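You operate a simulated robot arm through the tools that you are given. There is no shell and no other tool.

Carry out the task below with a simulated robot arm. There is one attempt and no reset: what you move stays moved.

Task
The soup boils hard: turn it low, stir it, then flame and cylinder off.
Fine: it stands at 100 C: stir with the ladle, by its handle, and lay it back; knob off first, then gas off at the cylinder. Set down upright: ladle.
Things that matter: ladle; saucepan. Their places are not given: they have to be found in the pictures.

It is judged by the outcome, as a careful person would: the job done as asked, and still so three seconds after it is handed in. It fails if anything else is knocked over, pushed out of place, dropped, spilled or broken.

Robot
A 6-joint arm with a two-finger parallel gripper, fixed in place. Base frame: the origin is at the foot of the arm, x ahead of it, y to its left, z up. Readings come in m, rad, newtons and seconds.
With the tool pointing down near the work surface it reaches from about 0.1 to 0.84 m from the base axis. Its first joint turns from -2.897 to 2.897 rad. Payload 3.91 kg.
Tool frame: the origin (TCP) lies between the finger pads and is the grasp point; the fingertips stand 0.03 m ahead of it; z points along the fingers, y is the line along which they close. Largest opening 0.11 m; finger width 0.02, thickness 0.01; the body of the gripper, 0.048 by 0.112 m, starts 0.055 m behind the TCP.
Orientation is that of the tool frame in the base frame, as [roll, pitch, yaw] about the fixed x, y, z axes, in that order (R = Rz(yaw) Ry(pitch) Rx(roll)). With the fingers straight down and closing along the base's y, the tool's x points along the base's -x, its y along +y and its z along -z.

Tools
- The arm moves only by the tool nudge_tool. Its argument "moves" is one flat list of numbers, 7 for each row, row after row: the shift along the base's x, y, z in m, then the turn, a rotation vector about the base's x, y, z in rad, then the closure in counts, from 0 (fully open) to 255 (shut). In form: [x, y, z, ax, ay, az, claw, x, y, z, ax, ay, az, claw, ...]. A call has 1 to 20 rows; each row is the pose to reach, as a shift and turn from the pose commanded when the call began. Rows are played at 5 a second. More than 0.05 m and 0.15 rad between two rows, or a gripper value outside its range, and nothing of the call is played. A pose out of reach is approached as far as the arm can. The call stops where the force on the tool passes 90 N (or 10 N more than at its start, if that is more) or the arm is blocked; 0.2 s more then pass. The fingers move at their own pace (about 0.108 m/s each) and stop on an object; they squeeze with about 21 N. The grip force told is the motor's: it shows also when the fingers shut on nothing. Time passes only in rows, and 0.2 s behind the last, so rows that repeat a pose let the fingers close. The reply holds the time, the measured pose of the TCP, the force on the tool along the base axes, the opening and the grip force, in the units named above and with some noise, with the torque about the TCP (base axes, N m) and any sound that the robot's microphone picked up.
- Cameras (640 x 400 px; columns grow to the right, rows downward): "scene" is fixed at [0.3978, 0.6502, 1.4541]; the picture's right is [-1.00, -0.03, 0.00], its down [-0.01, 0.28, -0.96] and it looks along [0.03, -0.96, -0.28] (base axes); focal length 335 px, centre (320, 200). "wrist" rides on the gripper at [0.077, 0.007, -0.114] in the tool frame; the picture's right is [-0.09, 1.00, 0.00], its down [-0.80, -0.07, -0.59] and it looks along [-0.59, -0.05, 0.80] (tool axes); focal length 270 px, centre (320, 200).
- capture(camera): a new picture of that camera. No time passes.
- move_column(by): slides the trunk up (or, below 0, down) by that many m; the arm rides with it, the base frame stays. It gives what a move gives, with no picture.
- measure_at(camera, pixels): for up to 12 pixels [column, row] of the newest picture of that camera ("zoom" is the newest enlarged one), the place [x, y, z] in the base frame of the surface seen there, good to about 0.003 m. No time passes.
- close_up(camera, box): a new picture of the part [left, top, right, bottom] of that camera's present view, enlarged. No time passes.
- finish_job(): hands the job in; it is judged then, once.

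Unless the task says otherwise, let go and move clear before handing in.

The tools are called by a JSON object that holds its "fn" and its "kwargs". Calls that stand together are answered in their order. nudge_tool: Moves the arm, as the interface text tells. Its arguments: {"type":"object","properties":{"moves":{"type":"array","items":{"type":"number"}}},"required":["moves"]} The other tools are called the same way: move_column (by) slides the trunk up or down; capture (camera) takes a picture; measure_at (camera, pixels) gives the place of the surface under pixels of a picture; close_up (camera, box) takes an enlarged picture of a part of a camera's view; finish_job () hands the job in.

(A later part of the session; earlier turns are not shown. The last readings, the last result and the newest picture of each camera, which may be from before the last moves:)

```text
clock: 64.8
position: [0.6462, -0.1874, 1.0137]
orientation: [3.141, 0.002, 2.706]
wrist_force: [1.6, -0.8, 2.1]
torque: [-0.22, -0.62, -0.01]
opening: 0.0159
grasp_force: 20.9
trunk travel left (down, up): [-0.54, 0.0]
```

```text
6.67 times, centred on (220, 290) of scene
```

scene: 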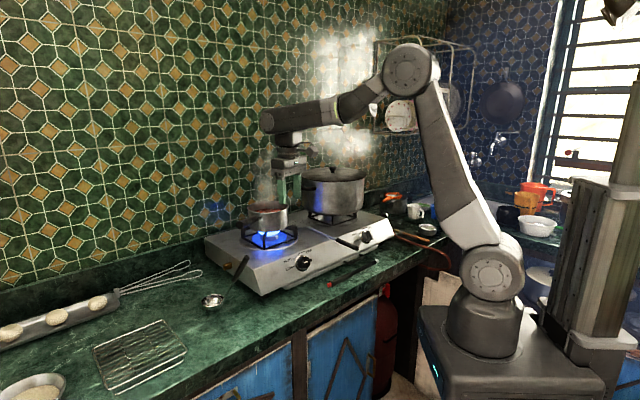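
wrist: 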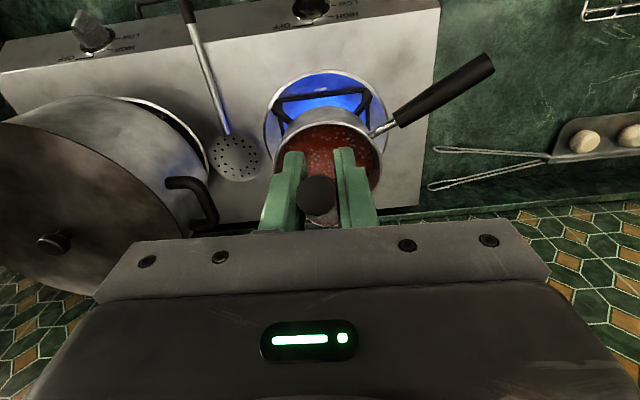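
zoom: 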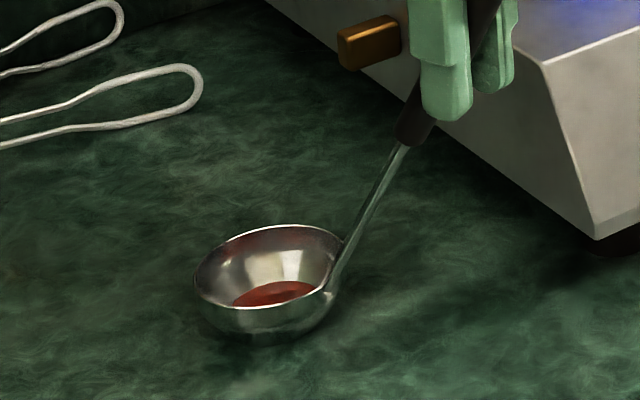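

The bowl has touched down (torque changed by ~0.7 Nm). I'll relieve about 1 mm of preload and then open the fingers gradually.

{"fn": "nudge_tool", "kwargs": {"moves": [0, 0, 0.0008, 0, 0, 0, 255, 0, 0, 0.0008, 0, 0, 0, 218, 0, 0, 0.0008, 0, 0, 0, 214, 0, 0, 0.0008, 0, 0, 0, 210, 0, 0, 0.0008, 0, 0, 0, 205, 0, 0, 0.0008, 0, 0, 0, 195, 0, 0, 0.0008, 0, 0, 0, 180, 0, 0, 0.0008, 0, 0, 0, 150, 0, 0, 0.0008, 0, 0, 0, 116, 0, 0, 0.0008, 0, 0, 0, 116]}}

{"fn": "close_up", "kwargs": {"camera": "scene", "box": [180, 230, 270, 320]}}

{"fn": "capture", "kwargs": {"camera": "wrist"}}

```text
clock: 67.0
position: [0.6477, -0.1867, 1.0142]
orientation: [3.14, 0.0, 2.703]
wrist_force: [1.0, 0.2, -0.3]
torque: [0.01, 0.02, 0.03]
opening: 0.06
grasp_force: 0.1
trunk travel left (down, up): [-0.54, 0.0]
```

```text
4.44 times, centred on (225, 275) of scene
```

zoom: 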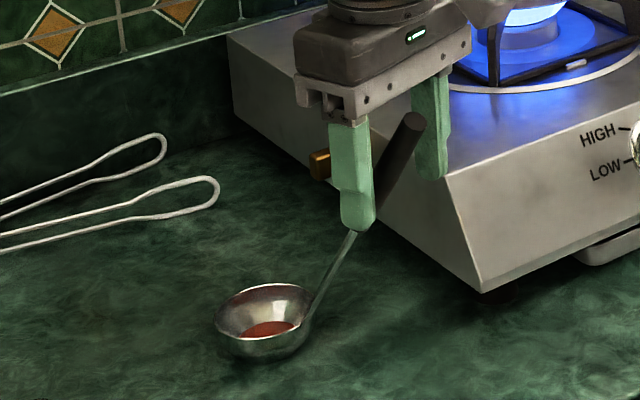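

```text
taken
```

wrist: 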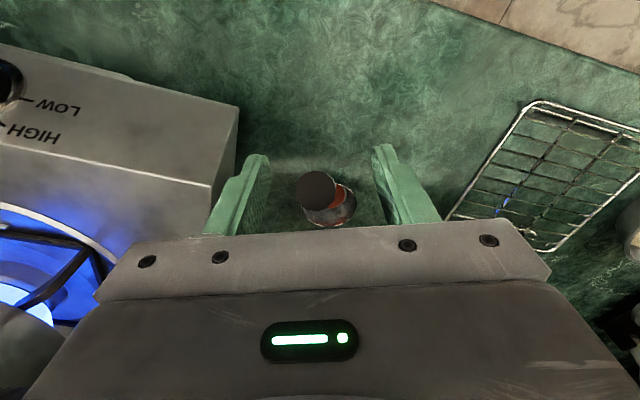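

The ladle stands free on its bowl. Raising straight up out of the handle and checking it.

{"fn": "nudge_tool", "kwargs": {"moves": [0, 0, 0.02, 0, 0, 0, 116, 0, 0, 0.05, 0, 0, 0, 116, 0, 0, 0.09, 0, 0, 0, 116, 0, 0, 0.13, 0, 0, 0, 116, 0, 0, 0.17, 0, 0, 0, 116, 0, 0, 0.19, 0, 0, 0, 116]}}

{"fn": "close_up", "kwargs": {"camera": "scene", "box": [190, 240, 270, 320]}}

{"fn": "measure_at", "kwargs": {"camera": "zoom", "pixels": [[405, 87], [392, 82], [412, 95], [345, 185], [240, 272], [190, 320], [235, 345]]}}

```text
clock: 68.4
position: [0.6467, -0.1876, 1.2053]
orientation: [3.141, 0.001, 2.706]
wrist_force: [-0.5, 0.0, 0.4]
torque: [0.03, -0.01, 0.0]
opening: 0.0599
grasp_force: 0.1
trunk travel left (down, up): [-0.54, 0.0]
```

```text
5.00 times, centred on (230, 280) of scene
```

zoom: 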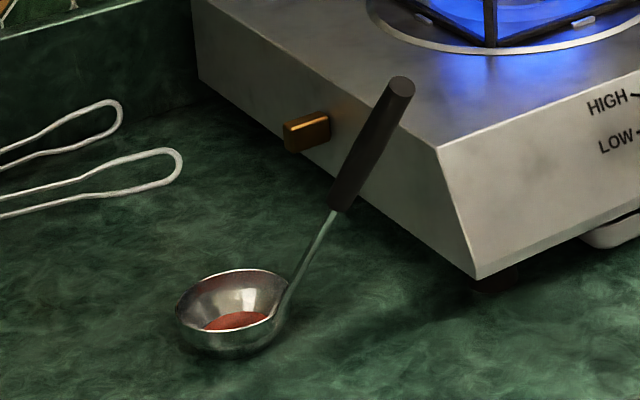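

```text
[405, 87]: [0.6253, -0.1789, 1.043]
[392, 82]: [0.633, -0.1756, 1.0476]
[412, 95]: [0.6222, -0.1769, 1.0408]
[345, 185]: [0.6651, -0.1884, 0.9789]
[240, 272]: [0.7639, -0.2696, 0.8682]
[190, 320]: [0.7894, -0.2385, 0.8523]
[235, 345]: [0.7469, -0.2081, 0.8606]
```

The ladle stands exactly where and how it stood before (cap at (0.625,-0.178,1.043)). Next the knob: I'll go back to the in-plane pose E, then pitch the tool outward in the arm's plane as before.

{"fn": "nudge_tool", "kwargs": {"moves": [-0.0317, -0.0281, 0, 0, 0, -0.0218, 116, -0.0634, -0.0562, 0, 0, 0, -0.0435, 116, -0.095, -0.0843, 0, 0, 0, -0.0653, 116, -0.1267, -0.1124, 0, 0, 0, -0.087, 116, -0.1267, -0.1124, 0, 0, 0, -0.087, 116]}}

{"fn": "nudge_tool", "kwargs": {"moves": [-0.0081, 0.0047, -0.005, -0.0322, -0.0557, 0, 116, -0.0163, 0.0094, -0.01, -0.0644, -0.1115, 0, 116, -0.0244, 0.0141, -0.015, -0.0966, -0.1673, 0, 116, -0.0325, 0.0188, -0.02, -0.1288, -0.223, 0, 116, -0.0406, 0.0234, -0.025, -0.1609, -0.2788, 0, 116, -0.0488, 0.0281, -0.03, -0.1931, -0.3345, 0, 116, -0.0569, 0.0328, -0.035, -0.2253, -0.3903, 0, 116, -0.065, 0.0375, -0.04, -0.2575, -0.446, 0, 116, -0.0731, 0.0422, -0.045, -0.2897, -0.5018, 0, 116, -0.0813, 0.0469, -0.05, -0.3219, -0.5575, 0, 116, -0.0894, 0.0516, -0.055, -0.3541, -0.6133, 0, 116, -0.0975, 0.0563, -0.06, -0.3863, -0.669, 0, 116, -0.1056, 0.0609, -0.065, -0.4184, -0.7248, 0, 116, -0.1138, 0.0656, -0.07, -0.4506, -0.7805, 0, 116, -0.1219, 0.0703, -0.075, -0.4828, -0.8363, 0, 116, -0.13, 0.075, -0.08, -0.515, -0.892, 0, 116]}}

{"fn": "capture", "kwargs": {"camera": "scene"}}

```text
clock: 69.6
position: [0.5213, -0.2978, 1.2028]
orientation: [-3.141, 0.002, 2.616]
wrist_force: [-0.3, 0.0, -0.3]
torque: [-0.01, -0.03, -0.02]
opening: 0.0599
grasp_force: 0.0
trunk travel left (down, up): [-0.54, 0.0]
```

```text
clock: 73.0
position: [0.4, -0.2262, 1.1328]
orientation: [3.069, 0.955, 2.603]
wrist_force: [-0.4, -0.2, -0.4]
torque: [-0.03, 0.0, 0.02]
opening: 0.0599
grasp_force: 0.1
out of reach, approached as far as the arm can: row 12, 13, 14, 15, 16
trunk travel left (down, up): [-0.54, 0.0]
```

```text
taken
```

scene: 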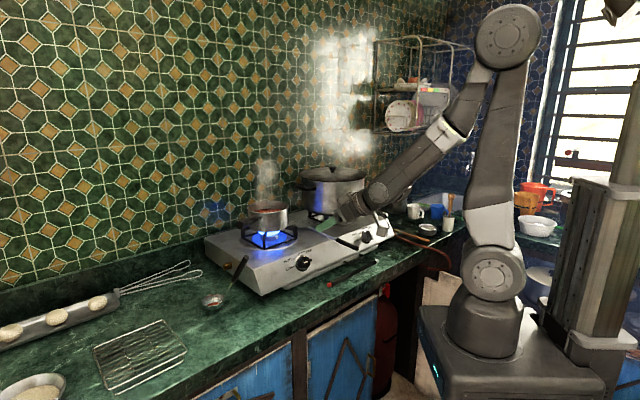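

The last rows lagged near the wrist's straight position; the pose is about 5° off. I'll look at the wrist link before choosing how to continue.

{"fn": "close_up", "kwargs": {"camera": "scene", "box": [320, 100, 500, 260]}}

{"fn": "capture", "kwargs": {"camera": "wrist"}}

```text
2.50 times, centred on (410, 180) of scene
```

zoom: 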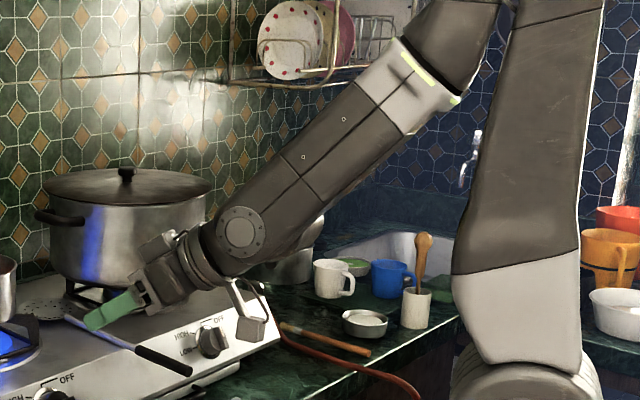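

```text
taken
```

wrist: 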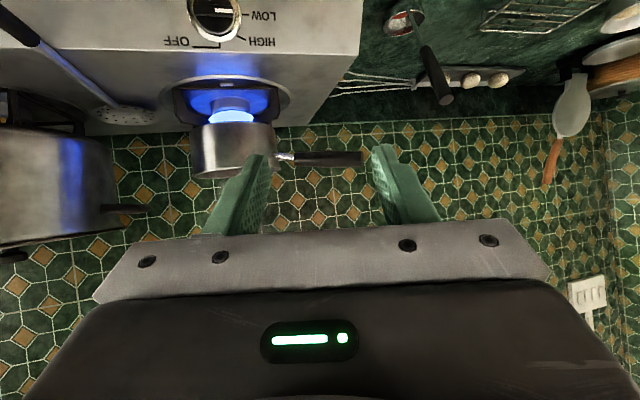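

{"fn": "measure_at", "kwargs": {"camera": "scene", "pixels": [[378, 193], [395, 178], [410, 163], [425, 150], [440, 140], [507, 35], [460, 110], [475, 95]]}}

```text
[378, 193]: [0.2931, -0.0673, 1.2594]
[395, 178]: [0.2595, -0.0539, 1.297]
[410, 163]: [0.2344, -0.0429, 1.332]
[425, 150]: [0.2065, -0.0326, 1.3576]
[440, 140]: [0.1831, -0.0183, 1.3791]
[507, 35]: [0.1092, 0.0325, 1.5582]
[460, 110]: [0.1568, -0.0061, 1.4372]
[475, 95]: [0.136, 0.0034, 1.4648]
```

The wrist is just past straight (forearm 44° down, tool 35° down), so it only lags there. Pulling the tool slightly back and down will bend it clearly past; I'll correct the 5° error at the same time.

{"fn": "nudge_tool", "kwargs": {"moves": [-0.01, 0.0045, -0.013, -0.018, -0.011, -0.0115, 116, -0.02, 0.009, -0.026, -0.036, -0.022, -0.023, 116, -0.03, 0.0135, -0.04, -0.054, -0.033, -0.0345, 116, -0.04, 0.018, -0.053, -0.072, -0.0442, -0.046, 116, -0.04, 0.018, -0.053, -0.072, -0.0442, -0.046, 116]}}

```text
clock: 74.2
position: [0.357, -0.2072, 1.0789]
orientation: [-3.141, 1.028, 2.619]
wrist_force: [-0.3, -0.6, -0.4]
torque: [0.01, 0.02, 0.01]
opening: 0.0602
grasp_force: 0.1
trunk travel left (down, up): [-0.54, 0.0]
```

Now exactly aligned. Next: rotate to match the fin at LOW and go to the knob standoff 12 cm out along its axis.

{"fn": "nudge_tool", "kwargs": {"moves": [0.0026, -0.0063, -0.0056, -0.0853, 0.0659, 0.0476, 116, 0.0052, -0.0127, -0.0112, -0.1706, 0.1318, 0.0953, 116, 0.0078, -0.019, -0.0168, -0.2559, 0.1978, 0.1429, 116, 0.0103, -0.0253, -0.0223, -0.3412, 0.2637, 0.1906, 116, 0.0129, -0.0317, -0.0279, -0.4265, 0.3296, 0.2382, 116, 0.0155, -0.038, -0.0335, -0.5118, 0.3955, 0.2859, 116, 0.0181, -0.0443, -0.0391, -0.597, 0.4614, 0.3335, 116, 0.0207, -0.0507, -0.0447, -0.6823, 0.5273, 0.3811, 116, 0.0233, -0.057, -0.0503, -0.7676, 0.5933, 0.4288, 116, 0.0258, -0.0633, -0.0558, -0.8529, 0.6592, 0.4764, 116, 0.0284, -0.0697, -0.0614, -0.9382, 0.7251, 0.5241, 116, 0.031, -0.076, -0.067, -1.0235, 0.791, 0.5717, 116, 0.031, -0.076, -0.067, -1.0235, 0.791, 0.5717, 116]}}

{"fn": "capture", "kwargs": {"camera": "wrist"}}

{"fn": "capture", "kwargs": {"camera": "scene"}}

```text
clock: 77.0
position: [0.3896, -0.2834, 1.0123]
orientation: [-2.122, 0.027, -2.374]
wrist_force: [-0.1, 0.5, -0.8]
torque: [0.02, 0.01, -0.04]
opening: 0.0599
grasp_force: 0.0
trunk travel left (down, up): [-0.54, 0.0]
```

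```text
taken
```

wrist: 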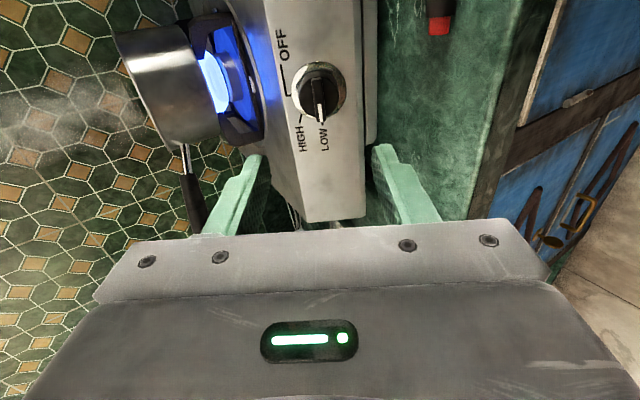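

```text
taken
```

scene: 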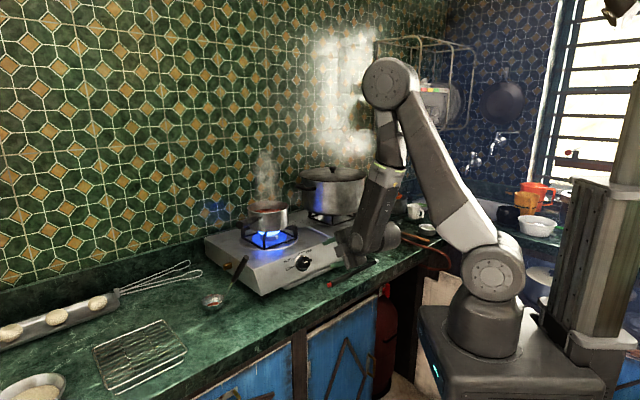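

The knob shows at (320,95) with its fin nearly vertical in the wrist view. I'll zoom to check alignment and measure.

{"fn": "close_up", "kwargs": {"camera": "wrist", "box": [260, 45, 380, 145]}}

{"fn": "measure_at", "kwargs": {"camera": "zoom", "pixels": [[305, 170], [320, 245], [328, 300], [345, 180], [280, 200]]}}

```text
4.00 times, centred on (320, 95) of wrist
```

zoom: 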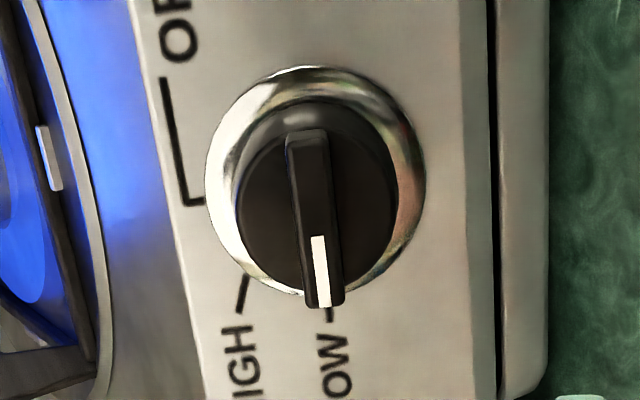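

```text
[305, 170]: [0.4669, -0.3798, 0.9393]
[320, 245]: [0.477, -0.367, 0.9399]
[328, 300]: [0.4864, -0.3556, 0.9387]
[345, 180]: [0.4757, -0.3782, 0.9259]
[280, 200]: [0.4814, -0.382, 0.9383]
```

Fin aligned within ~1.5°. Advancing 0.12 m along the axis, then closing on the fin.

{"fn": "nudge_tool", "kwargs": {"moves": [0.0178, -0.0185, -0.0153, 0, 0, 0, 116, 0.0355, -0.0371, -0.0306, 0, 0, 0, 116, 0.0533, -0.0556, -0.0459, 0, 0, 0, 116, 0.071, -0.0741, -0.0612, 0, 0, 0, 116, 0.071, -0.0741, -0.0612, 0, 0, 0, 116, 0.071, -0.0741, -0.0612, 0, 0, 0, 255, 0.071, -0.0741, -0.0612, 0, 0, 0, 255, 0.071, -0.0741, -0.0612, 0, 0, 0, 255, 0.071, -0.0741, -0.0612, 0, 0, 0, 255]}}

{"fn": "capture", "kwargs": {"camera": "wrist"}}

```text
clock: 79.0
position: [0.4629, -0.3575, 0.9489]
orientation: [-2.123, 0.027, -2.376]
wrist_force: [-1.3, 3.2, -12.2]
torque: [0.13, -0.14, 0.27]
opening: 0.0099
grasp_force: 44.6
trunk travel left (down, up): [-0.54, 0.0]
```

```text
taken
```

wrist: 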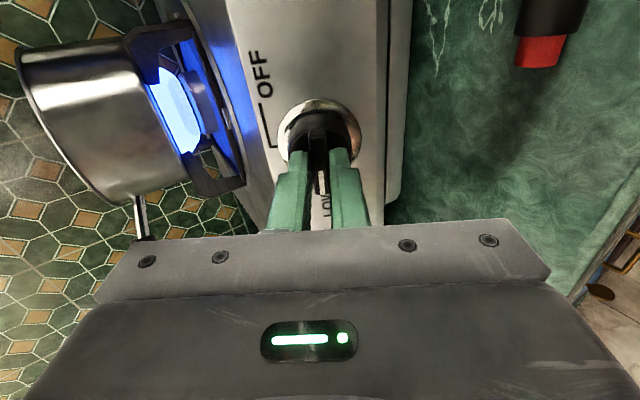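

The fin is gripped (9.9 mm). Turning clockwise from LOW toward OFF, first 0.72 rad.

{"fn": "nudge_tool", "kwargs": {"moves": [-0.0003, 0.0003, -0.0007, 0.0725, -0.0725, -0.0624, 255, -0.0003, 0.0003, -0.0007, 0.145, -0.145, -0.1248, 255, -0.0003, 0.0003, -0.0007, 0.2174, -0.2174, -0.1872, 255, -0.0003, 0.0003, -0.0007, 0.2899, -0.2899, -0.2496, 255, -0.0003, 0.0003, -0.0007, 0.3624, -0.3624, -0.312, 255, -0.0003, 0.0003, -0.0007, 0.4349, -0.4349, -0.3744, 255]}}

{"fn": "close_up", "kwargs": {"camera": "scene", "box": [235, 190, 375, 290]}}

```text
clock: 80.4
position: [0.4613, -0.3571, 0.9491]
orientation: [-2.274, 0.625, -2.816]
wrist_force: [1.2, 3.6, -19.5]
torque: [0.09, -0.21, 0.32]
opening: 0.01
grasp_force: 45.2
trunk travel left (down, up): [-0.54, 0.0]
```

```text
4.00 times, centred on (305, 240) of scene
```

zoom: 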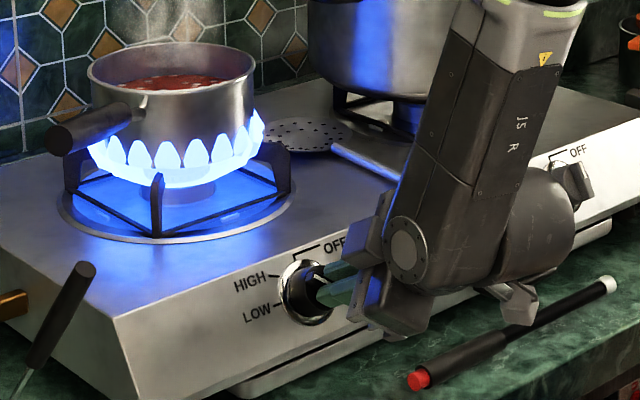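

Passing HIGH as expected; continuing straight on to OFF.

{"fn": "nudge_tool", "kwargs": {"moves": [-0.0004, 0.0004, -0.001, 0.0725, -0.0725, -0.0624, 255, -0.0004, 0.0004, -0.001, 0.145, -0.145, -0.1248, 255, -0.0004, 0.0004, -0.001, 0.2174, -0.2174, -0.1872, 255, -0.0004, 0.0004, -0.001, 0.2899, -0.2899, -0.2496, 255, -0.0004, 0.0004, -0.001, 0.3624, -0.3624, -0.312, 255, -0.0004, 0.0004, -0.001, 0.4349, -0.4349, -0.3744, 255, -0.0004, 0.0004, -0.001, 0.4953, -0.4953, -0.4264, 255, -0.0004, 0.0004, -0.001, 0.4953, -0.4953, -0.4264, 255]}}

{"fn": "close_up", "kwargs": {"camera": "scene", "box": [235, 190, 375, 290]}}

{"fn": "capture", "kwargs": {"camera": "wrist"}}

```text
clock: 82.2
position: [0.4617, -0.3567, 0.9485]
orientation: [3.133, 1.021, 2.347]
wrist_force: [3.1, -0.9, -12.2]
torque: [-0.66, -0.43, 0.11]
opening: 0.0097
grasp_force: 45.1
trunk travel left (down, up): [-0.54, 0.0]
```

```text
4.00 times, centred on (305, 240) of scene
```

zoom: 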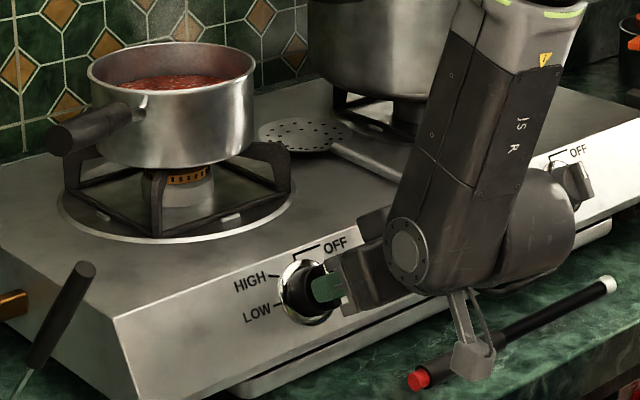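

```text
taken
```

wrist: 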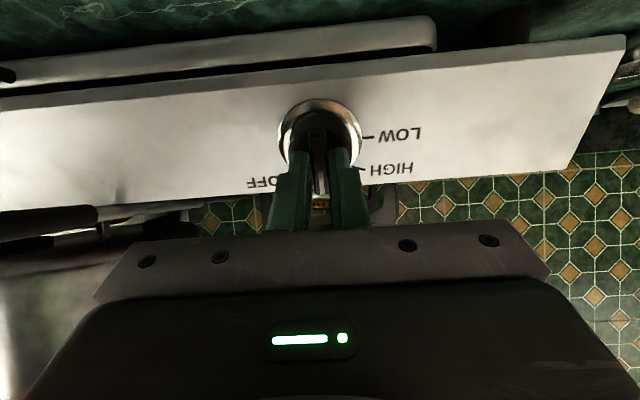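

The flame is out and the knob is against its OFF stop (+0.2 Nm about the axis). Releasing and backing straight off.

{"fn": "nudge_tool", "kwargs": {"moves": [0, 0, 0, 0, 0, 0, 200, 0, 0, 0, 0, 0, 0, 116, 0, 0, 0, 0, 0, 0, 116, -0.0121, 0.0121, 0.0104, 0, 0, 0, 116, -0.0302, 0.0302, 0.026, 0, 0, 0, 116, -0.0544, 0.0544, 0.0468, 0, 0, 0, 116, -0.0785, 0.0785, 0.0676, 0, 0, 0, 116]}}

{"fn": "close_up", "kwargs": {"camera": "scene", "box": [235, 190, 375, 290]}}

{"fn": "close_up", "kwargs": {"camera": "wrist", "box": [220, 20, 420, 180]}}

{"fn": "capture", "kwargs": {"camera": "scene"}}

```text
clock: 83.8
position: [0.3797, -0.2763, 1.0164]
orientation: [3.132, 1.025, 2.349]
wrist_force: [-0.6, 0.3, -0.5]
torque: [-0.01, 0.0, 0.01]
opening: 0.0598
grasp_force: 0.1
trunk travel left (down, up): [-0.54, 0.0]
```

```text
4.00 times, centred on (305, 240) of scene
```

zoom: 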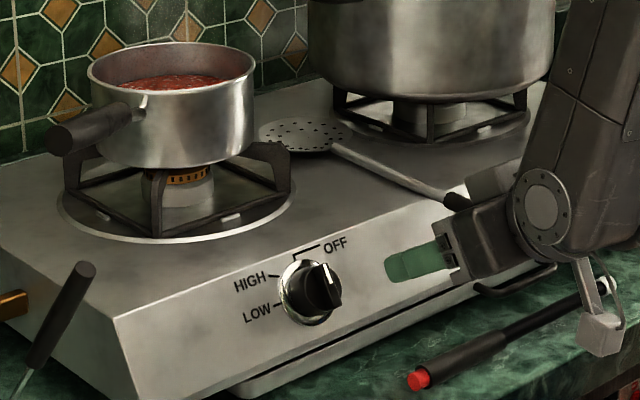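

```text
2.50 times, centred on (320, 100) of wrist
```

zoom: 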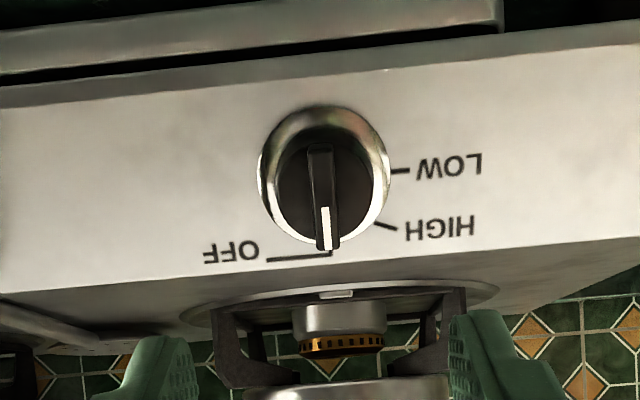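

```text
taken
```

scene: 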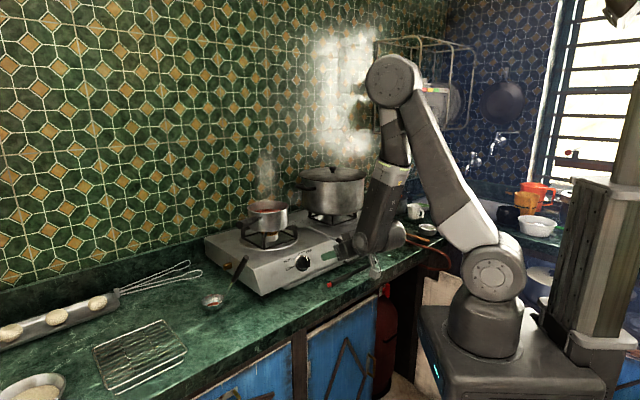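

The knob points to OFF and the burner is dead. Now the cylinder valve: I'll measure the surroundings under the counter (fascia, door edge, valve) before going in.

{"fn": "close_up", "kwargs": {"camera": "scene", "box": [365, 262, 435, 332]}}

{"fn": "measure_at", "kwargs": {"camera": "zoom", "pixels": [[60, 100], [60, 140], [60, 175], [200, 100], [200, 65], [130, 210], [145, 235], [120, 290], [260, 30], [400, 200], [500, 200], [250, 300]]}}

```text
5.71 times, centred on (400, 297) of scene
```

zoom: 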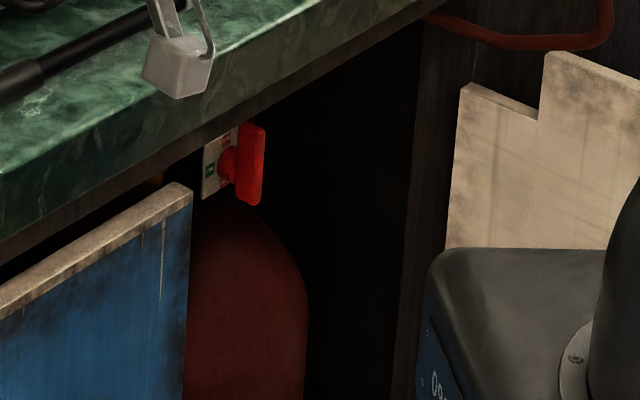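

```text
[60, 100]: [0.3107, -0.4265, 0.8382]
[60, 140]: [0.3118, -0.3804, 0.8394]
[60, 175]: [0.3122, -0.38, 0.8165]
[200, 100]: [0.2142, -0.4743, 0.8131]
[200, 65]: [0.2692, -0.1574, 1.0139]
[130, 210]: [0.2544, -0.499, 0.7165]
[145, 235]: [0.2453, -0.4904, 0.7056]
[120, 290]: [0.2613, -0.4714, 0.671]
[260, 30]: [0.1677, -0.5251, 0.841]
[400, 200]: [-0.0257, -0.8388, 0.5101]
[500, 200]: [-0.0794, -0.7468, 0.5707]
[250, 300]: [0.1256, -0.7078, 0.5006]
```

{"fn": "measure_at", "kwargs": {"camera": "zoom", "pixels": [[40, 222], [100, 195], [180, 155], [260, 115], [350, 68], [186, 192], [188, 260], [183, 350], [415, 100], [400, 300], [415, 200], [330, 100]]}}

{"fn": "close_up", "kwargs": {"camera": "scene", "box": [372, 272, 406, 304]}}

{"fn": "measure_at", "kwargs": {"camera": "zoom", "pixels": [[300, 115], [330, 118], [300, 190], [330, 190], [300, 265], [325, 275], [335, 130], [225, 160], [215, 240], [255, 200], [290, 290], [150, 240]]}}

```text
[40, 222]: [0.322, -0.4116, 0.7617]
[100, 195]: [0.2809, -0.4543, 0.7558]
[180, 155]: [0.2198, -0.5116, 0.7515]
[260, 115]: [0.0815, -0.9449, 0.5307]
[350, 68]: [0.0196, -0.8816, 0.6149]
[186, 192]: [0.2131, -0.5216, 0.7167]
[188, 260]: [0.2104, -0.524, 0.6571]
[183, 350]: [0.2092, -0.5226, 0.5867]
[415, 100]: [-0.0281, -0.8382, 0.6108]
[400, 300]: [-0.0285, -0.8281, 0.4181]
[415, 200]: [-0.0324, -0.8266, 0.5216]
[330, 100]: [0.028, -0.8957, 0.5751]
```

```text
12.50 times, centred on (389, 288) of scene
```

zoom: 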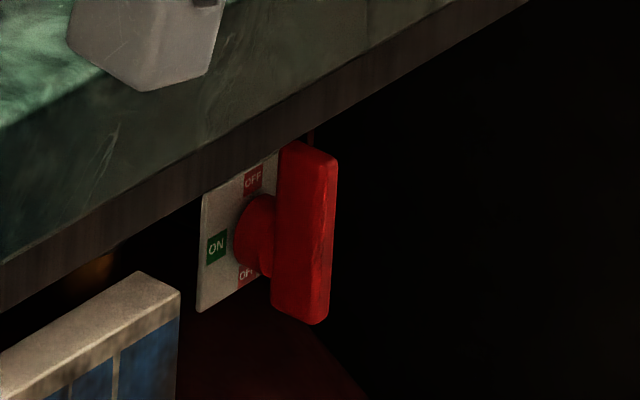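

```text
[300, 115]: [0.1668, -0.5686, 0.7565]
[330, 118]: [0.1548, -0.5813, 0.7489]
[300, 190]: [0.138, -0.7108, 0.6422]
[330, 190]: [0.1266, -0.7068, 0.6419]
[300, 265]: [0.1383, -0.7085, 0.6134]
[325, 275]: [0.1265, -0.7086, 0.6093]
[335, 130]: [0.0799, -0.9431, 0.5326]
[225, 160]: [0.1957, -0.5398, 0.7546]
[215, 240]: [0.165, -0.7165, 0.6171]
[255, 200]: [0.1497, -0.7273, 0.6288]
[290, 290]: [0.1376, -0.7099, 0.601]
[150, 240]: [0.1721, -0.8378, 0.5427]
```

The opening under the counter spans t from -0.22 (door edge) to -0.61 (post), up to z 0.745, with the valve bar at about (0.131,-0.711,0.623) in its middle. I'll back off from the counter edge, level the tool and sweep sideways in front of the counter at z≈1.0 until opposite the valve.

{"fn": "measure_at", "kwargs": {"camera": "scene", "pixels": [[450, 258], [440, 270], [425, 250], [400, 238], [450, 262], [430, 272]]}}

{"fn": "nudge_tool", "kwargs": {"moves": [-0.019, 0.019, 0, 0, 0, 0, 116, -0.038, 0.038, 0, 0, 0, 0, 116, -0.0624, 0.0136, -0.0011, -0.0276, -0.0276, 0, 116, -0.0868, -0.0108, -0.0023, -0.0553, -0.0553, 0, 116, -0.1112, -0.0352, -0.0034, -0.0829, -0.0829, 0, 116, -0.1356, -0.0596, -0.0046, -0.1106, -0.1106, 0, 116, -0.16, -0.084, -0.0057, -0.1382, -0.1382, 0, 116, -0.1844, -0.1084, -0.0069, -0.1659, -0.1659, 0, 116, -0.2088, -0.1328, -0.008, -0.1935, -0.1935, 0, 116, -0.2331, -0.1571, -0.0091, -0.2211, -0.2211, 0, 116, -0.2575, -0.1815, -0.0103, -0.2488, -0.2488, 0, 116, -0.2819, -0.2059, -0.0114, -0.2764, -0.2764, 0, 116, -0.3063, -0.2303, -0.0126, -0.3041, -0.3041, 0, 116, -0.3307, -0.2547, -0.0137, -0.3317, -0.3317, 0, 116, -0.3551, -0.2791, -0.0149, -0.3594, -0.3594, 0, 116, -0.3795, -0.3035, -0.016, -0.387, -0.387, 0, 116]}}

{"fn": "capture", "kwargs": {"camera": "scene"}}

{"fn": "capture", "kwargs": {"camera": "wrist"}}

```text
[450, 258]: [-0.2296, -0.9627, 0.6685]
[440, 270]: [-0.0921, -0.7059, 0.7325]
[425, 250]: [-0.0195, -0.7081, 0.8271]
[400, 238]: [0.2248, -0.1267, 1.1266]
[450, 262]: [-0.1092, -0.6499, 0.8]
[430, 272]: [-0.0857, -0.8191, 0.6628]
```

```text
clock: 87.2
position: [0.0018, -0.5823, 1.0008]
orientation: [1.783, 1.566, 1.001]
wrist_force: [-0.2, -0.7, 0.5]
torque: [-0.03, 0.0, 0.04]
opening: 0.0602
grasp_force: 0.1
trunk travel left (down, up): [-0.54, 0.0]
```

```text
taken
```

scene: 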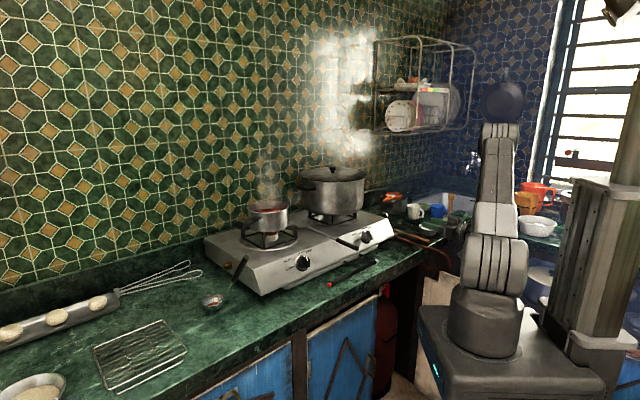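

```text
taken
```

wrist: 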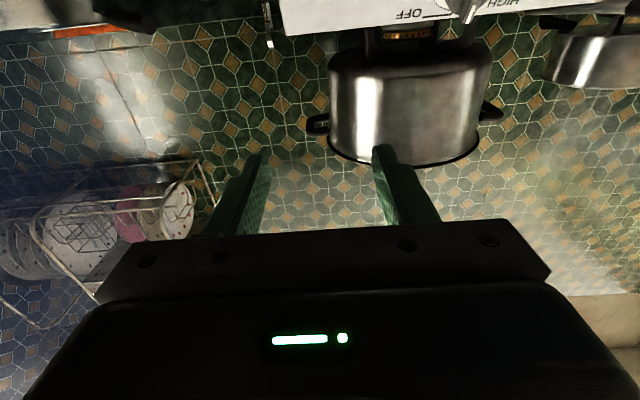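

The tool is level and opposite the valve at (0.002,-0.582). The gas hose loop hangs at about (-0.1,-0.65..-0.71,0.73–0.80), to the right of my path by ~7 cm. Lowering the trunk in two steps, looking in between.

{"fn": "move_column", "kwargs": {"by": -0.19}}

{"fn": "capture", "kwargs": {"camera": "wrist"}}

{"fn": "capture", "kwargs": {"camera": "scene"}}

```text
clock: 89.3
position: [0.0026, -0.5831, 0.8099]
orientation: [1.831, 1.567, 1.047]
wrist_force: [-0.4, 0.0, -0.2]
torque: [-0.01, -0.01, 0.02]
opening: 0.0599
grasp_force: 0.1
trunk travel left (down, up): [-0.35, 0.19]
```

```text
taken
```

wrist: 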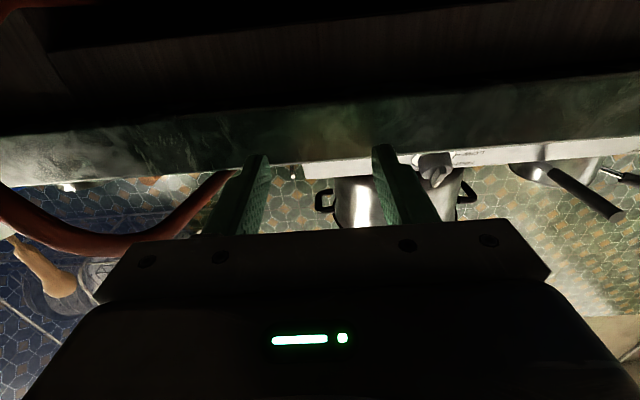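

```text
taken
```

scene: 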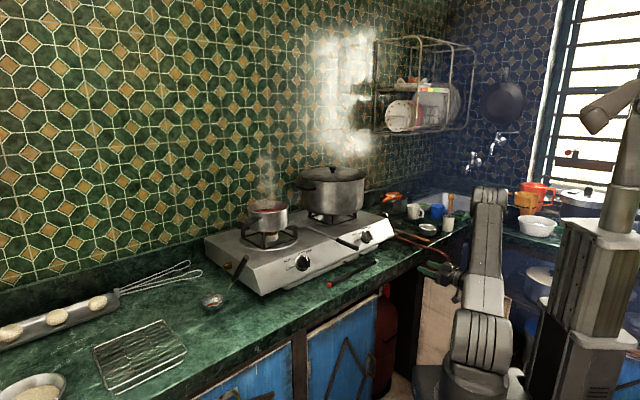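

{"fn": "measure_at", "kwargs": {"camera": "wrist", "pixels": [[30, 215], [80, 240], [130, 243], [180, 220], [210, 195], [228, 177], [5, 195], [250, 180], [400, 170], [300, 150]]}}

{"fn": "close_up", "kwargs": {"camera": "scene", "box": [370, 190, 510, 320]}}

{"fn": "close_up", "kwargs": {"camera": "wrist", "box": [0, 0, 320, 260]}}

```text
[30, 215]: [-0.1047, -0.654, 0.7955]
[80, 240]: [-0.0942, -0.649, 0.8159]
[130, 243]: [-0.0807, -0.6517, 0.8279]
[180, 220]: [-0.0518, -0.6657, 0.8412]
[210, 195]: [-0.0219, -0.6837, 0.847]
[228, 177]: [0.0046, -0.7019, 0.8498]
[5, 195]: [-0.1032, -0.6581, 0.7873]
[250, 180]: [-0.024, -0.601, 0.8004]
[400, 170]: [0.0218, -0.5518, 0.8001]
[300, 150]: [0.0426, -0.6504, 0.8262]
```

```text
3.08 times, centred on (440, 255) of scene
```

zoom: 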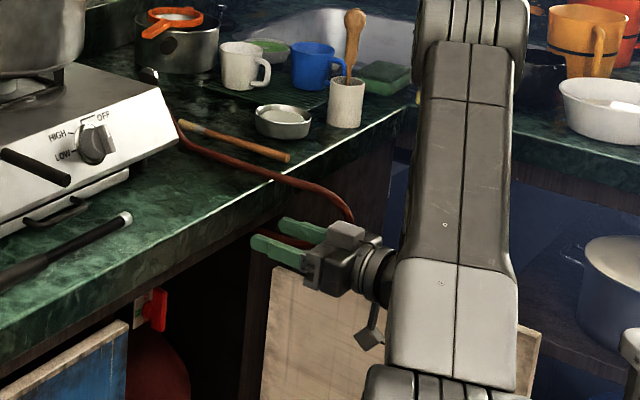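

```text
1.54 times, centred on (160, 130) of wrist
```

zoom: 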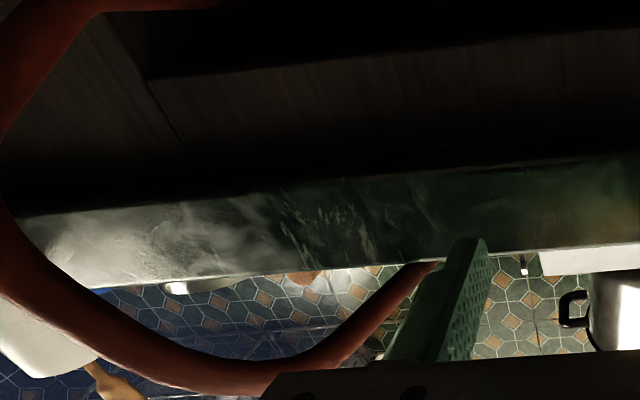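

The hose passes ~3–4 cm to the right of the fingers and drops down on that side, so the way down is clear. Lowering the remaining 0.188 m.

{"fn": "move_column", "kwargs": {"by": -0.1}}

{"fn": "capture", "kwargs": {"camera": "wrist"}}

{"fn": "move_column", "kwargs": {"by": -0.088}}

{"fn": "capture", "kwargs": {"camera": "wrist"}}

{"fn": "capture", "kwargs": {"camera": "scene"}}

```text
clock: 90.7
position: [0.0026, -0.583, 0.7107]
orientation: [1.831, 1.567, 1.05]
wrist_force: [-0.6, 0.7, 0.3]
torque: [0.05, 0.02, 0.02]
opening: 0.0601
grasp_force: 0.2
trunk travel left (down, up): [-0.25, 0.29]
```

```text
taken
```

wrist: 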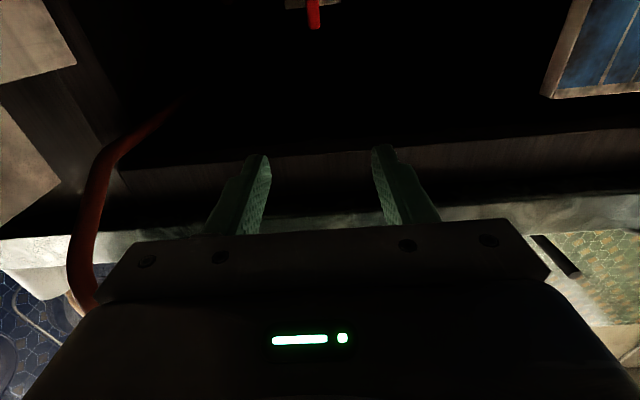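

```text
clock: 91.9
position: [0.0009, -0.5822, 0.6228]
orientation: [1.832, 1.567, 1.048]
wrist_force: [-0.1, 0.2, 0.5]
torque: [0.02, 0.02, -0.02]
opening: 0.0601
grasp_force: 0.1
trunk travel left (down, up): [-0.162, 0.378]
```

```text
taken
```

wrist: 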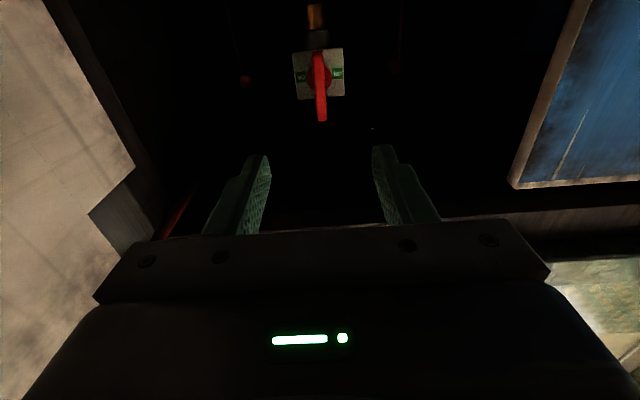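

```text
taken
```

scene: 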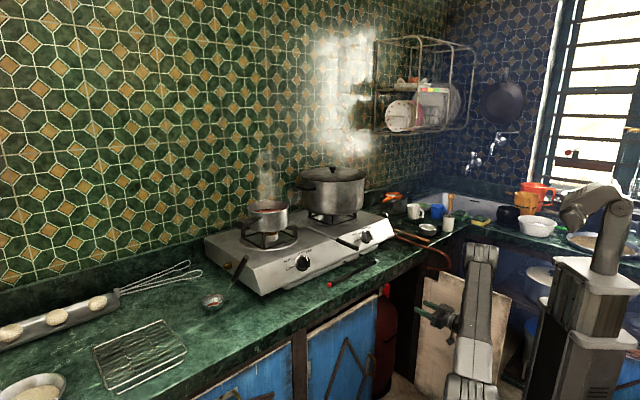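

The valve is straight ahead in the (upside-down) wrist view at (319,80): red bar vertical, green ON labels left and right. I'll enlarge it to read the labels and measure.

{"fn": "close_up", "kwargs": {"camera": "wrist", "box": [270, 0, 370, 140]}}

{"fn": "measure_at", "kwargs": {"camera": "zoom", "pixels": [[320, 155], [323, 215], [325, 260], [325, 330], [290, 210], [350, 205], [260, 215], [395, 205], [250, 150], [390, 140], [330, 120], [322, 345]]}}

{"fn": "close_up", "kwargs": {"camera": "wrist", "box": [120, 0, 520, 240]}}

```text
2.86 times, centred on (320, 70) of wrist
```

zoom: 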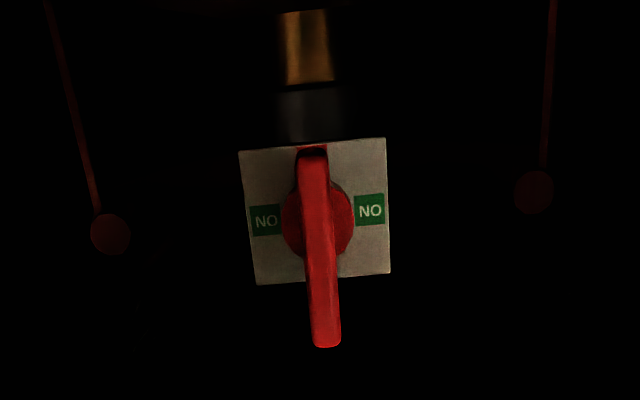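

```text
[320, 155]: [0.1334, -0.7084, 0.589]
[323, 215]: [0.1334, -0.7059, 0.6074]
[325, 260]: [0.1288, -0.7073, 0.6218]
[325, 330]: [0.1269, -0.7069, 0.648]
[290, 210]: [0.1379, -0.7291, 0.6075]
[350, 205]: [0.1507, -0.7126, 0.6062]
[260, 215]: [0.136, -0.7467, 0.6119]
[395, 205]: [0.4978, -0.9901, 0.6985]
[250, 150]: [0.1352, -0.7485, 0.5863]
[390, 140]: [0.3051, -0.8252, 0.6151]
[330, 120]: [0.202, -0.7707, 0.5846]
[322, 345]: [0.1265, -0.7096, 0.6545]
```

```text
1.60 times, centred on (320, 120) of wrist
```

zoom: 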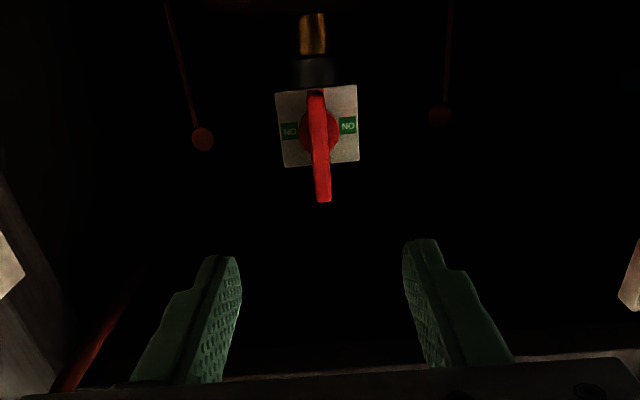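

Confirmed: ON is readable at both sides, the bar covers the OFF marks; it must be turned a quarter turn. I'll measure the side posts and hose near my insertion path.

{"fn": "capture", "kwargs": {"camera": "wrist"}}

{"fn": "measure_at", "kwargs": {"camera": "wrist", "pixels": [[247, 82], [395, 67], [170, 224], [185, 200], [200, 175], [240, 40], [400, 30], [130, 200], [500, 190], [316, 15], [319, 115], [313, 38]]}}

```text
taken
```

wrist: 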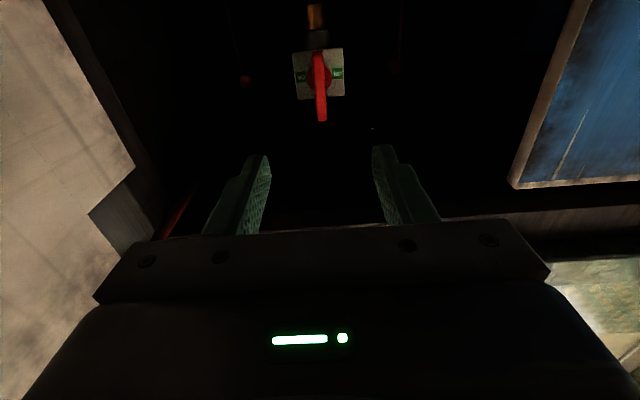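

```text
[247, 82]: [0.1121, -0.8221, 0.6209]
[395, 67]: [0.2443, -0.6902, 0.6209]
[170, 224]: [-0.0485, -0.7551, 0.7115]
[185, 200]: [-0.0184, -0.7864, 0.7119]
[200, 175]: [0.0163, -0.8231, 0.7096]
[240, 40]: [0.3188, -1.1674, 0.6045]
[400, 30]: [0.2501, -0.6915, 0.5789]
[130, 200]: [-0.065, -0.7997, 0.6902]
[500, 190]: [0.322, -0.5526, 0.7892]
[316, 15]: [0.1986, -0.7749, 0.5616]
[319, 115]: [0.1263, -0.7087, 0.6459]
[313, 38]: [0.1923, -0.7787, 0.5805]
```

Posts are behind the plate and the hose runs at t=-0.57, both clear of the gripper. Moving straight in 0.162 m to straddle the bar.

{"fn": "nudge_tool", "kwargs": {"moves": [0.0229, -0.0229, 0, 0, 0, 0, 116, 0.0458, -0.0458, 0, 0, 0, 0, 116, 0.0687, -0.0687, 0, 0, 0, 0, 116, 0.0916, -0.0916, 0, 0, 0, 0, 116, 0.1145, -0.1145, 0, 0, 0, 0, 116, 0.1145, -0.1145, 0, 0, 0, 0, 116]}}

{"fn": "capture", "kwargs": {"camera": "wrist"}}

{"fn": "close_up", "kwargs": {"camera": "scene", "box": [360, 250, 480, 350]}}

```text
clock: 93.3
position: [0.1164, -0.6982, 0.6222]
orientation: [1.843, 1.567, 1.059]
wrist_force: [-0.3, -0.6, 0.1]
torque: [0.0, 0.03, -0.01]
opening: 0.0601
grasp_force: 0.0
trunk travel left (down, up): [-0.162, 0.378]
```

```text
taken
```

wrist: 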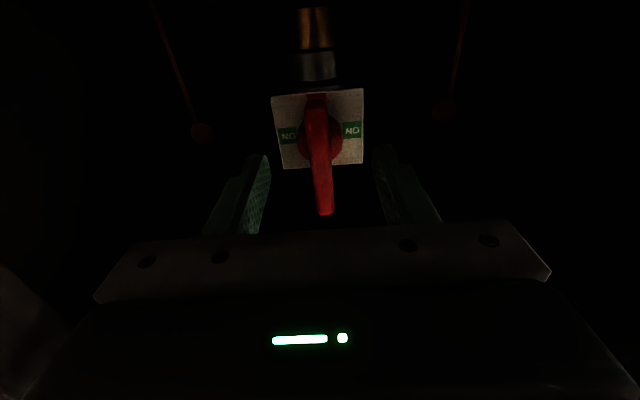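

```text
4.00 times, centred on (420, 300) of scene
```

zoom: 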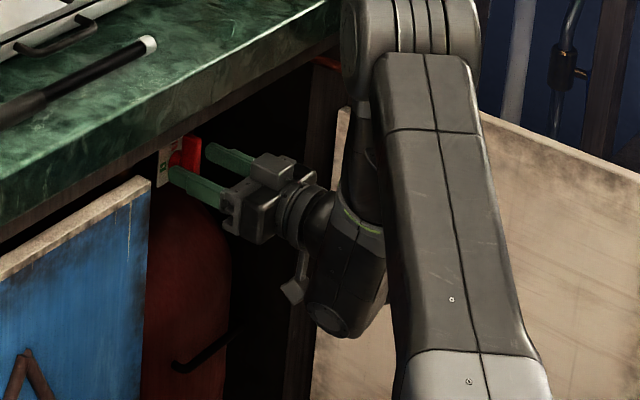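

The fingers straddle the bar with no contact. Closing on it.

{"fn": "nudge_tool", "kwargs": {"moves": [0, 0, 0, 0, 0, 0, 180, 0, 0, 0, 0, 0, 0, 255, 0, 0, 0, 0, 0, 0, 255, 0, 0, 0, 0, 0, 0, 255]}}

{"fn": "capture", "kwargs": {"camera": "wrist"}}

```text
clock: 94.3
position: [0.1158, -0.6977, 0.6217]
orientation: [1.859, 1.567, 1.075]
wrist_force: [-0.8, 1.1, 0.1]
torque: [0.05, 0.04, 0.02]
opening: 0.0243
grasp_force: 21.2
trunk travel left (down, up): [-0.162, 0.378]
```

```text
taken
```

wrist: 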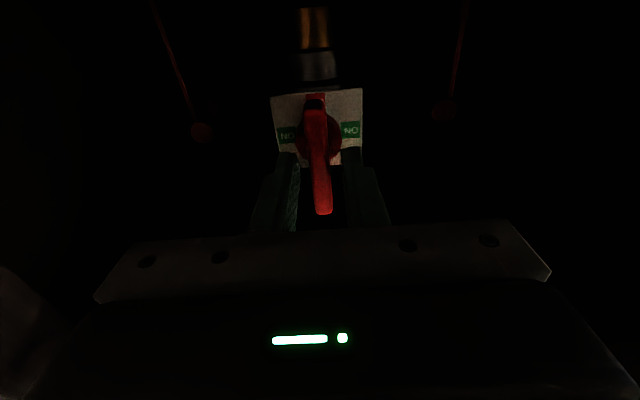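

The fingers closed at 24 mm on the round boss behind the bar; I'll open, back off 7 mm, and close on the bar itself.

{"fn": "nudge_tool", "kwargs": {"moves": [0, 0, 0, 0, 0, 0, 150, 0, 0, 0, 0, 0, 0, 116, -0.005, 0.005, 0, 0, 0, 0, 116, -0.005, 0.005, 0, 0, 0, 0, 180, -0.005, 0.005, 0, 0, 0, 0, 255, -0.005, 0.005, 0, 0, 0, 0, 255, -0.005, 0.005, 0, 0, 0, 0, 255]}}

{"fn": "capture", "kwargs": {"camera": "wrist"}}

{"fn": "close_up", "kwargs": {"camera": "scene", "box": [375, 275, 425, 315]}}

```text
clock: 95.9
position: [0.1121, -0.6915, 0.6228]
orientation: [1.82, 1.567, 1.035]
wrist_force: [-0.1, 0.2, 0.2]
torque: [-0.02, 0.02, 0.02]
opening: 0.0112
grasp_force: 21.2
trunk travel left (down, up): [-0.162, 0.378]
```

```text
taken
```

wrist: 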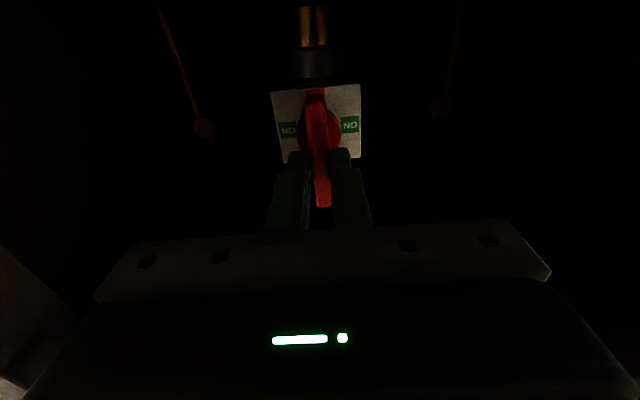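

```text
10.00 times, centred on (400, 295) of scene
```

zoom: 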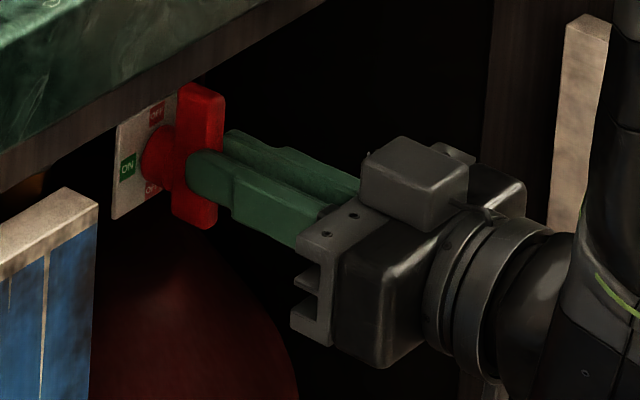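

The bar is held (11.2 mm). Turning clockwise (seen from the front) by 0.3 rad first, watching the torque.

{"fn": "nudge_tool", "kwargs": {"moves": [0, 0, 0, 0.0707, -0.0707, 0, 255, 0, 0, 0, 0.1414, -0.1414, 0, 255, 0, 0, 0, 0.2121, -0.2121, 0, 255]}}

{"fn": "capture", "kwargs": {"camera": "wrist"}}

{"fn": "close_up", "kwargs": {"camera": "scene", "box": [375, 275, 425, 315]}}

```text
clock: 96.7
position: [0.111, -0.6909, 0.6237]
orientation: [1.57, 1.267, 0.789]
wrist_force: [-0.3, -2.6, 0.9]
torque: [-0.22, -0.23, -0.24]
opening: 0.0114
grasp_force: 21.3
trunk travel left (down, up): [-0.162, 0.378]
```

```text
taken
```

wrist: 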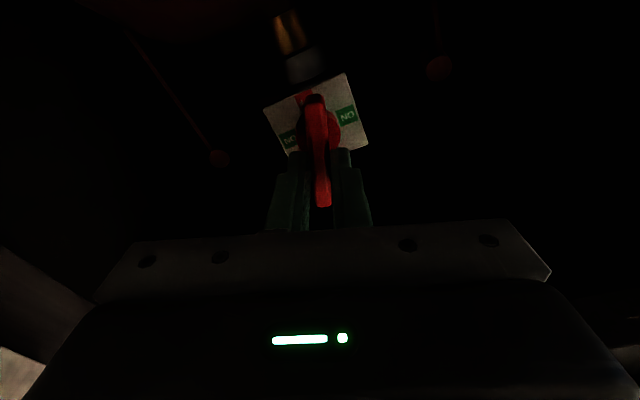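

```text
10.00 times, centred on (400, 295) of scene
```

zoom: 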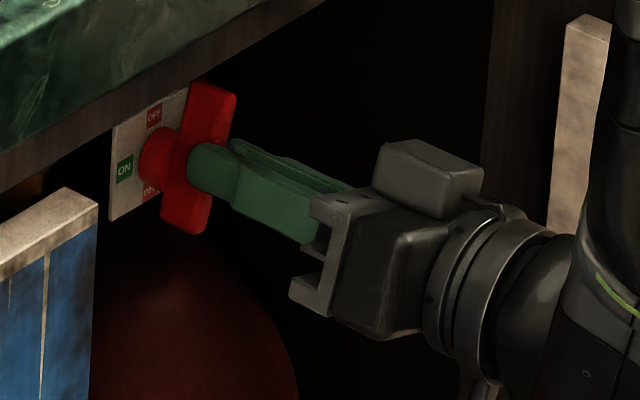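

The bar turns freely with the grip. Continuing another 0.65 rad.

{"fn": "nudge_tool", "kwargs": {"moves": [0, 0, 0, 0.0919, -0.0919, 0, 255, 0, 0, 0, 0.1838, -0.1838, 0, 255, 0, 0, 0, 0.2758, -0.2758, 0, 255, 0, 0, 0, 0.3677, -0.3677, 0, 255, 0, 0, 0, 0.4596, -0.4596, 0, 255]}}

{"fn": "close_up", "kwargs": {"camera": "scene", "box": [375, 275, 425, 315]}}

```text
clock: 97.9
position: [0.1105, -0.6915, 0.6221]
orientation: [1.569, 0.615, 0.788]
wrist_force: [-0.8, -7.0, 0.4]
torque: [-0.15, -0.03, -0.66]
opening: 0.0115
grasp_force: 21.1
trunk travel left (down, up): [-0.162, 0.378]
```

```text
10.00 times, centred on (400, 295) of scene
```

zoom: 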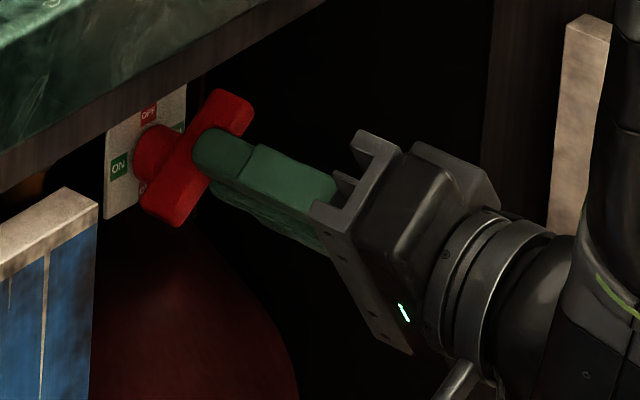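

The bar follows (about 55° turned), but the plate seems to have shifted slightly (left edge from column 115 to 105 in the zoom). I'll measure it before going on.

{"fn": "measure_at", "kwargs": {"camera": "zoom", "pixels": [[112, 150], [112, 200], [118, 165], [150, 112], [125, 200], [250, 290], [230, 320], [230, 250]]}}

{"fn": "capture", "kwargs": {"camera": "wrist"}}

```text
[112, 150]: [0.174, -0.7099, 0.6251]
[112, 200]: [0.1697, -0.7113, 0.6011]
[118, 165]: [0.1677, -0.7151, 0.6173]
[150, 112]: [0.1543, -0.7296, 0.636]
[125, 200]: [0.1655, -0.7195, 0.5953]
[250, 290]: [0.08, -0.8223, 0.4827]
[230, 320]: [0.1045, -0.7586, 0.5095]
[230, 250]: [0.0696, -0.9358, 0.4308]
```

```text
taken
```

wrist: 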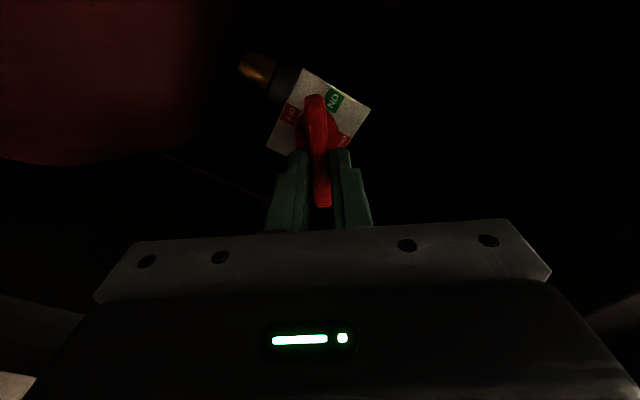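

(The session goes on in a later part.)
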